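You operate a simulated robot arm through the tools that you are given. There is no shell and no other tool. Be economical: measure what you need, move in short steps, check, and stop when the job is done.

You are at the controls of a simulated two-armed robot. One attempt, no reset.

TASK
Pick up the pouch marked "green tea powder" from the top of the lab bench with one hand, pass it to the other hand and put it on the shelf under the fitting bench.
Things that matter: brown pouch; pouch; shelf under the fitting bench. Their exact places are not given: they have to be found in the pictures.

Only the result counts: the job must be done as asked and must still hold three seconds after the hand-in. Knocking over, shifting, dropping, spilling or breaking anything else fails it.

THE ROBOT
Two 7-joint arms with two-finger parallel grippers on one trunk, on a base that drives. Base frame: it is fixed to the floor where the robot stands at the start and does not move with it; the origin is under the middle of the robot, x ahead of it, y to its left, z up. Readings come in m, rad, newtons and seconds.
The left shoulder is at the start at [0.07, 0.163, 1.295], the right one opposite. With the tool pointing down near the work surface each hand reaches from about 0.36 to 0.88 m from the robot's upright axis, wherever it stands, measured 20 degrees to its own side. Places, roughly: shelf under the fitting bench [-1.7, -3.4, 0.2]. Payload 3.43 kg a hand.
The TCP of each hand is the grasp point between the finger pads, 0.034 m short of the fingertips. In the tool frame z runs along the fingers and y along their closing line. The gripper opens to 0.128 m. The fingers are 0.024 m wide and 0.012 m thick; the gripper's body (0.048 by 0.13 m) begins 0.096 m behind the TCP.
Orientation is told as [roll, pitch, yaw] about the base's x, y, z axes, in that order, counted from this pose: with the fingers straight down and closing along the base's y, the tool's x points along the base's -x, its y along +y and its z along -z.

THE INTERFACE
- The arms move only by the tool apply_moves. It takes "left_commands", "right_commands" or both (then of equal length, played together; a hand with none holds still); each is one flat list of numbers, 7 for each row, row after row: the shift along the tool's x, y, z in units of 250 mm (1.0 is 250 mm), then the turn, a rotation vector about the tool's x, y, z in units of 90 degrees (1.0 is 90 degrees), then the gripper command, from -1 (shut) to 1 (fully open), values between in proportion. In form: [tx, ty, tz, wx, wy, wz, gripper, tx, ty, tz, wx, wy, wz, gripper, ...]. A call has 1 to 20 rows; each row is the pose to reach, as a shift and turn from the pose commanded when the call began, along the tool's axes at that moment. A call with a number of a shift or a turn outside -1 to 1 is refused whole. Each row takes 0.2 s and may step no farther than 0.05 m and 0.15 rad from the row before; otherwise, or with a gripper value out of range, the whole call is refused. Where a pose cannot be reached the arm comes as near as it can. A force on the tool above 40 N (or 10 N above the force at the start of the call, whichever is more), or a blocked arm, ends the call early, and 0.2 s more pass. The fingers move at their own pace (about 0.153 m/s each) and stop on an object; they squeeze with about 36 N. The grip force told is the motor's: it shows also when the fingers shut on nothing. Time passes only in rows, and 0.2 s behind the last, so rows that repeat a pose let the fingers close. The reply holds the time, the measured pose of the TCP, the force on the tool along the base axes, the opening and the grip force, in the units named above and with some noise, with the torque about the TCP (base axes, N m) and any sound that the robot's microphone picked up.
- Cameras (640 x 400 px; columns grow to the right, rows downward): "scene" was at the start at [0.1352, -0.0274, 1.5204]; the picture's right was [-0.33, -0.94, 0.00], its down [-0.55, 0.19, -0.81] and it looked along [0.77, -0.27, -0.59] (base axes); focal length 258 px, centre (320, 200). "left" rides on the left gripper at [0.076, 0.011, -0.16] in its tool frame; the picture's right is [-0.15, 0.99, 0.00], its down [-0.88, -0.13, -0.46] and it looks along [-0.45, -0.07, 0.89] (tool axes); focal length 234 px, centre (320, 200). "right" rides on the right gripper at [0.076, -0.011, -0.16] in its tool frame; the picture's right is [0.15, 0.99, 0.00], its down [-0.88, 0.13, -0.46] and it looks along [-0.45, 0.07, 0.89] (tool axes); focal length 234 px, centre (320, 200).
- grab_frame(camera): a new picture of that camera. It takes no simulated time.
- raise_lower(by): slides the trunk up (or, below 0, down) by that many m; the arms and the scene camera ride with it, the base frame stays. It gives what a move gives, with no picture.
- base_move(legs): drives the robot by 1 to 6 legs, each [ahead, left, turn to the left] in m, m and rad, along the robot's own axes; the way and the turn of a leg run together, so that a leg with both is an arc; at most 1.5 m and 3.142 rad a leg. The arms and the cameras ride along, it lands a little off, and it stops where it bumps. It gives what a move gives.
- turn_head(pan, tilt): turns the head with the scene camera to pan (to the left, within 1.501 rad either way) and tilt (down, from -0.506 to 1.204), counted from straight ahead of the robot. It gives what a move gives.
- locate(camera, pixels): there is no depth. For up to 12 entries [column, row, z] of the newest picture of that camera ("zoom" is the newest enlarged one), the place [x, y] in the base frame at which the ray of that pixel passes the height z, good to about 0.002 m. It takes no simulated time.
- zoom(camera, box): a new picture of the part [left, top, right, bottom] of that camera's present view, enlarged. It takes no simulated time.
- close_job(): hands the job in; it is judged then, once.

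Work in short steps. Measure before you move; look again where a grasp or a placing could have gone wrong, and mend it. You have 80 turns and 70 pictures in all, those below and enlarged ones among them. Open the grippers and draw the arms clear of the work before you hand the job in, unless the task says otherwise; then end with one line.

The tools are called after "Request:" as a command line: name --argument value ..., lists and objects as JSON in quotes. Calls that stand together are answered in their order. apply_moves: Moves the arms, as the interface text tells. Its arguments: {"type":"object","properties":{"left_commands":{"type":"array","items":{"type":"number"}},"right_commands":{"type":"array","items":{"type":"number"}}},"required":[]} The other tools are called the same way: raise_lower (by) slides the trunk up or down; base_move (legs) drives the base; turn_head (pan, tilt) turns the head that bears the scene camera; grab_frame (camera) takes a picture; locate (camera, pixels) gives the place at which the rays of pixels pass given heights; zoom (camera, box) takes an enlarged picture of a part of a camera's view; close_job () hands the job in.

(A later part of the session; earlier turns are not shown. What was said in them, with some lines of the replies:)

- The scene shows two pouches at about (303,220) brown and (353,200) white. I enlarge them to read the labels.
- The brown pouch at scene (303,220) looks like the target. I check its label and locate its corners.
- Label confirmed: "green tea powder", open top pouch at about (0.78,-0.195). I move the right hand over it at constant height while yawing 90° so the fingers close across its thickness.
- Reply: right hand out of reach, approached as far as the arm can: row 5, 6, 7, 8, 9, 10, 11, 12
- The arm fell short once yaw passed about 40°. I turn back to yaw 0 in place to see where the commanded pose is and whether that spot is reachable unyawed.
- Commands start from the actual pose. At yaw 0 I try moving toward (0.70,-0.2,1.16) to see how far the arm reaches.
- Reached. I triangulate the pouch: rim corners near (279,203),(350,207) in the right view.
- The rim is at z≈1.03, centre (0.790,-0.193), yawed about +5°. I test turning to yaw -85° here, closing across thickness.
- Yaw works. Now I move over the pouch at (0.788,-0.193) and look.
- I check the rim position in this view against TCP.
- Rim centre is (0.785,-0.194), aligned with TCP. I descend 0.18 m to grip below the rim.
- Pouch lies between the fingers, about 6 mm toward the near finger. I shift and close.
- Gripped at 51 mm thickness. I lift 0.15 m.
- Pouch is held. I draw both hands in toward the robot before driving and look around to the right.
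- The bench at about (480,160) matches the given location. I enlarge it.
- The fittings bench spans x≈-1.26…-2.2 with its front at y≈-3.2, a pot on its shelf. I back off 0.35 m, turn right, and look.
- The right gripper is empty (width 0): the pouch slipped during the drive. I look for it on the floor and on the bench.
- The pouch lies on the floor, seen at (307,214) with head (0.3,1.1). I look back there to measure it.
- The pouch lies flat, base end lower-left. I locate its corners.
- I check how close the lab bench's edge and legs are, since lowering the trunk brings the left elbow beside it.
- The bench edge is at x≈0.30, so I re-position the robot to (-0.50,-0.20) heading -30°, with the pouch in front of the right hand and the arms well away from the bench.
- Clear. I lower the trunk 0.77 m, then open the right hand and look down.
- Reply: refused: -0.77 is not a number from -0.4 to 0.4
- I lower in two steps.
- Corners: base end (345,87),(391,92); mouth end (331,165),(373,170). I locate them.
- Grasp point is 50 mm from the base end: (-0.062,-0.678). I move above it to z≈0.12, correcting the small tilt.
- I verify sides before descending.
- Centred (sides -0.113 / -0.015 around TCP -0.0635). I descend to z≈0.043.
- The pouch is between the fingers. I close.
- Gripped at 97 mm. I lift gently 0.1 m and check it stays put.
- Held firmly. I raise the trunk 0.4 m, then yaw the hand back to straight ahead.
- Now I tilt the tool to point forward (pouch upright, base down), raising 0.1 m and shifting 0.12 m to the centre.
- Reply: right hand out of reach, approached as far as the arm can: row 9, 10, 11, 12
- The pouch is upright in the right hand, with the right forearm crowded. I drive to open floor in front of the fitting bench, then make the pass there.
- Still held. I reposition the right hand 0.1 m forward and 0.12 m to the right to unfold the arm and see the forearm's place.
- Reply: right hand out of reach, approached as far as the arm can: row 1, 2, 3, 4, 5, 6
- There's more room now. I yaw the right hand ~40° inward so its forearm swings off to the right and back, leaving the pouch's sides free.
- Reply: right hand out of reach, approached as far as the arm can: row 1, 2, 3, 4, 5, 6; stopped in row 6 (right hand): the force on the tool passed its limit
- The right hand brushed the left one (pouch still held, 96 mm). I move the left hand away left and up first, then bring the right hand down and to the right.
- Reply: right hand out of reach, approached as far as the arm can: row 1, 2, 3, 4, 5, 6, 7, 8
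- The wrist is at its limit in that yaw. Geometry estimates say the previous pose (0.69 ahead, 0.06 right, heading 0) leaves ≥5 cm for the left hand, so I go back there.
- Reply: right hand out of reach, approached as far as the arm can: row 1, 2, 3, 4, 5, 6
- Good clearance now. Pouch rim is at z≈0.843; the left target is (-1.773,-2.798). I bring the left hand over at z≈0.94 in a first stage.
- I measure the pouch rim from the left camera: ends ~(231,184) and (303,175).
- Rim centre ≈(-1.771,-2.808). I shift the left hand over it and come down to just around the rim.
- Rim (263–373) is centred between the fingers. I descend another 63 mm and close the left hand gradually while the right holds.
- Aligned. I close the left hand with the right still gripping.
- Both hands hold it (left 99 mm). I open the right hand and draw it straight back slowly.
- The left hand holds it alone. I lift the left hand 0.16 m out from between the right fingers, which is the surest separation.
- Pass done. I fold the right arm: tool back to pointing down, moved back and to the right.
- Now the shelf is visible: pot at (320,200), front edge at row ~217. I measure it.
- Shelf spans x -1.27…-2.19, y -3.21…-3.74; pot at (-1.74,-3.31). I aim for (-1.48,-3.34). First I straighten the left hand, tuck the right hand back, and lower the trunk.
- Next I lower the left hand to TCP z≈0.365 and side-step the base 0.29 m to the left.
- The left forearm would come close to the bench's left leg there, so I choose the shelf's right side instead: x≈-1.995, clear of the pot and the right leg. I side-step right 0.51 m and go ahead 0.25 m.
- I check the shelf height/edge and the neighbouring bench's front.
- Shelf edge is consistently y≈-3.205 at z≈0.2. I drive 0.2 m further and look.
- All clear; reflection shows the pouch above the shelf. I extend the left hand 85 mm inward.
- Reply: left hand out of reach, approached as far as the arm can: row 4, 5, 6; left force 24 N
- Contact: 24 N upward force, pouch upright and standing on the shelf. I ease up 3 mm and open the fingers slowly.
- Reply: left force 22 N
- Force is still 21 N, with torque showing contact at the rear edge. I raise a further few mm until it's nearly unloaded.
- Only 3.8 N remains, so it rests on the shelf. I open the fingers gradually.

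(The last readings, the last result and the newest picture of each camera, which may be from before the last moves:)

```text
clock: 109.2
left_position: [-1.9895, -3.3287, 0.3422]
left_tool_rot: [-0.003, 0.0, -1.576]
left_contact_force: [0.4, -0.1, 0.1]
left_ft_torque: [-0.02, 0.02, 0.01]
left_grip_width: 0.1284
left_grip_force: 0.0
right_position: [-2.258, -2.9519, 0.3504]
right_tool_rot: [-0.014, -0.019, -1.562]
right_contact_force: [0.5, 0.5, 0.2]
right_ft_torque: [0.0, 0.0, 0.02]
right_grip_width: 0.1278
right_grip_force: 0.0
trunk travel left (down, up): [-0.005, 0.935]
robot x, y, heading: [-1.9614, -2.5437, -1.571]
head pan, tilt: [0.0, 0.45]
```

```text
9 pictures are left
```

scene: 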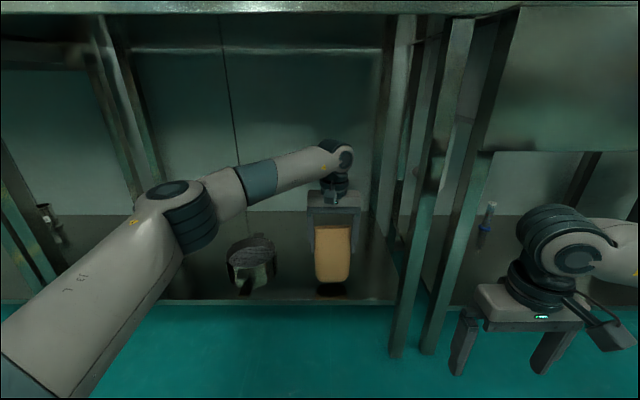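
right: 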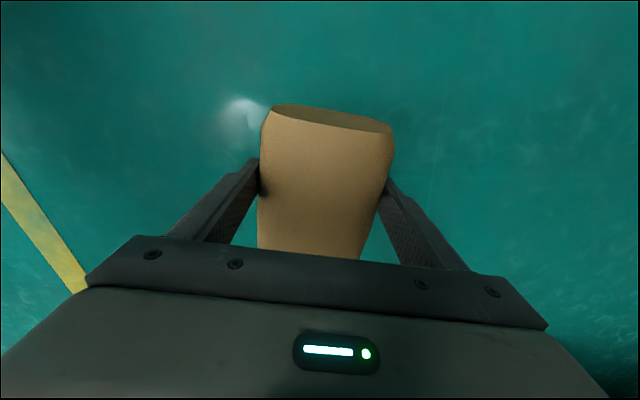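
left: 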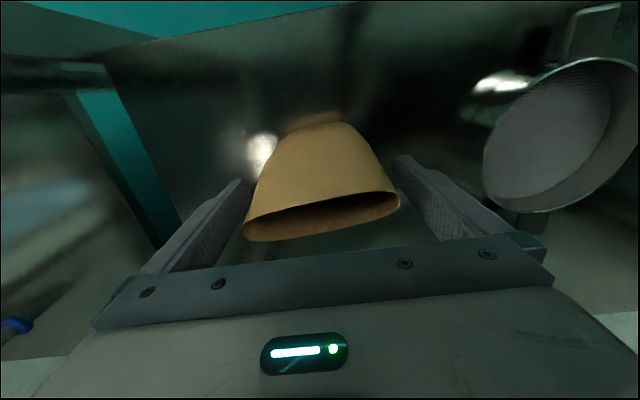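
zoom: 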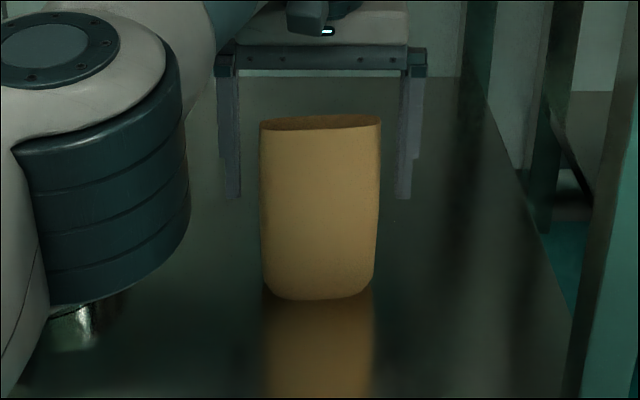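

The pouch stands upright and free, with ~14 mm each side. I draw the left hand straight back out slowly.

Request:
apply_moves --left_commands '[0.06, 0, 0, 0, 0, 0, 1, 0.12, 0, 0, 0, 0, 0, 1, 0.18, 0, 0, 0, 0, 0, 1, 0.24, 0, 0, 0, 0, 0, 1, 0.3, 0, 0, 0, 0, 0, 1, 0.36, 0, 0, 0, 0, 0, 1, 0.42, 0, 0, 0, 0, 0, 1]'

Request:
zoom --camera "scene" --box '[220, 150, 420, 320]'

```text
clock: 110.8
left_position: [-1.9884, -3.2252, 0.3398]
left_tool_rot: [0.0, -0.001, -1.576]
left_contact_force: [1.0, 0.1, 1.5]
left_ft_torque: [-0.01, 0.0, 0.0]
left_grip_width: 0.1279
left_grip_force: 0.1
right_position: [-2.257, -2.9509, 0.3498]
right_tool_rot: [-0.015, -0.018, -1.563]
right_contact_force: [0.8, 0.3, -0.2]
right_ft_torque: [0.01, 0.03, 0.0]
right_grip_width: 0.1284
right_grip_force: 0.0
trunk travel left (down, up): [-0.005, 0.935]
robot x, y, heading: [-1.959, -2.5391, -1.569]
head pan, tilt: [0.0, 0.45]
```

```text
2.35 times, centred on (320, 235) of scene
```

zoom: 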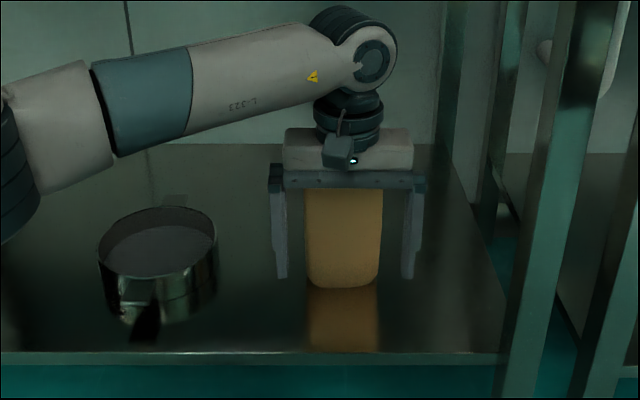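

The fingers are clear in front of the still-standing pouch. I back the base off 0.5 m and check the result.

Request:
base_move --legs '[[-0.5, 0, 0]]'

Request:
grab_frame --camera "scene"

```text
clock: 113.7
left_position: [-1.9885, -2.7261, 0.3416]
left_tool_rot: [-0.001, 0.0, -1.574]
left_contact_force: [-0.2, 0.6, 0.2]
left_ft_torque: [0.01, 0.0, -0.01]
left_grip_width: 0.128
left_grip_force: 0.1
right_position: [-2.2571, -2.453, 0.3504]
right_tool_rot: [-0.014, -0.019, -1.559]
right_contact_force: [-0.3, -0.2, 0.6]
right_ft_torque: [0.0, -0.01, -0.02]
right_grip_width: 0.1281
right_grip_force: 0.0
trunk travel left (down, up): [-0.005, 0.935]
robot x, y, heading: [-1.9643, -2.0411, -1.567]
head pan, tilt: [0.0, 0.45]
```

```text
7 pictures are left
```

scene: 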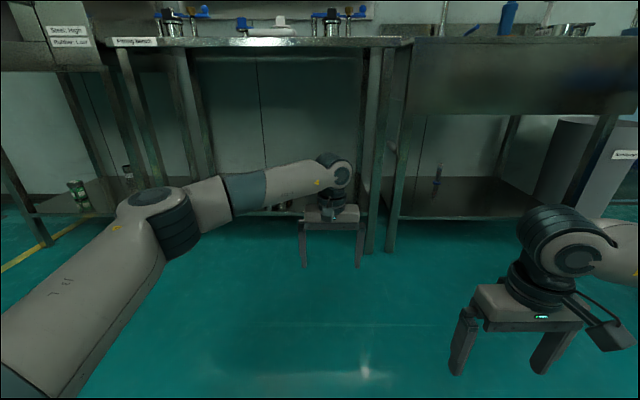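

The left arm hides the pouch. I raise the trunk 0.4 m (hands are clear of the bench) and look again.

Request:
raise_lower --by 0.4

Request:
apply_moves --left_commands '[0.1, 0.15, 0, 0, 0, 0, 1, 0.2, 0.3, 0, 0, 0, 0, 1, 0.3, 0.45, 0, 0, 0, 0, 1, 0.4, 0.6, 0, 0, 0, 0, 1]'

Request:
grab_frame --camera "scene"

```text
clock: 117.6
left_position: [-1.9883, -2.7252, 0.7417]
left_tool_rot: [0.0, -0.001, -1.573]
left_contact_force: [-0.6, -0.2, 0.1]
left_ft_torque: [0.0, 0.03, -0.01]
left_grip_width: 0.1282
left_grip_force: 0.0
right_position: [-2.2576, -2.4543, 0.7494]
right_tool_rot: [-0.014, -0.018, -1.558]
right_contact_force: [-0.4, 0.0, 0.2]
right_ft_torque: [-0.01, 0.01, 0.0]
right_grip_width: 0.1282
right_grip_force: 0.1
trunk travel left (down, up): [-0.405, 0.535]
robot x, y, heading: [-1.9648, -2.039, -1.563]
head pan, tilt: [0.0, 0.45]
```

```text
clock: 118.6
left_position: [-1.8367, -2.6244, 0.7396]
left_tool_rot: [0.0, -0.002, -1.572]
left_contact_force: [-0.3, 0.1, -1.1]
left_ft_torque: [0.0, 0.07, -0.03]
left_grip_width: 0.1279
left_grip_force: 0.0
right_position: [-2.2571, -2.4535, 0.751]
right_tool_rot: [-0.014, -0.021, -1.56]
right_contact_force: [-0.5, 0.8, -0.2]
right_ft_torque: [-0.01, 0.03, 0.02]
right_grip_width: 0.1281
right_grip_force: 0.1
trunk travel left (down, up): [-0.405, 0.535]
robot x, y, heading: [-1.9644, -2.0397, -1.562]
head pan, tilt: [0.0, 0.45]
```

```text
6 pictures are left
```

scene: 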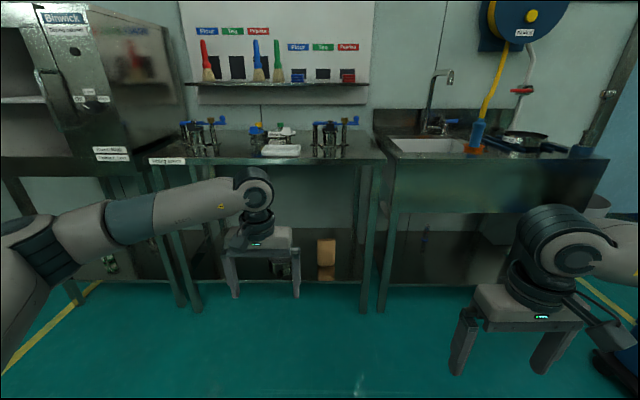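

The pouch stands upright on the shelf at (326,258). The grippers are open and both arms are clear, so I hand the job in.

Request:
close_job

```text
The job is handed in.
```

The green tea powder pouch is standing upright on the shelf under the fitting bench. It was picked up with the right hand, passed to the left hand in mid-air and set down. It did slip onto the floor once while I was driving away from the lab bench, and I picked it up again with the right hand before the pass. The hands also touched lightly once while I was lining up the pass. I saw no spill and disturbed nothing else that I could see.
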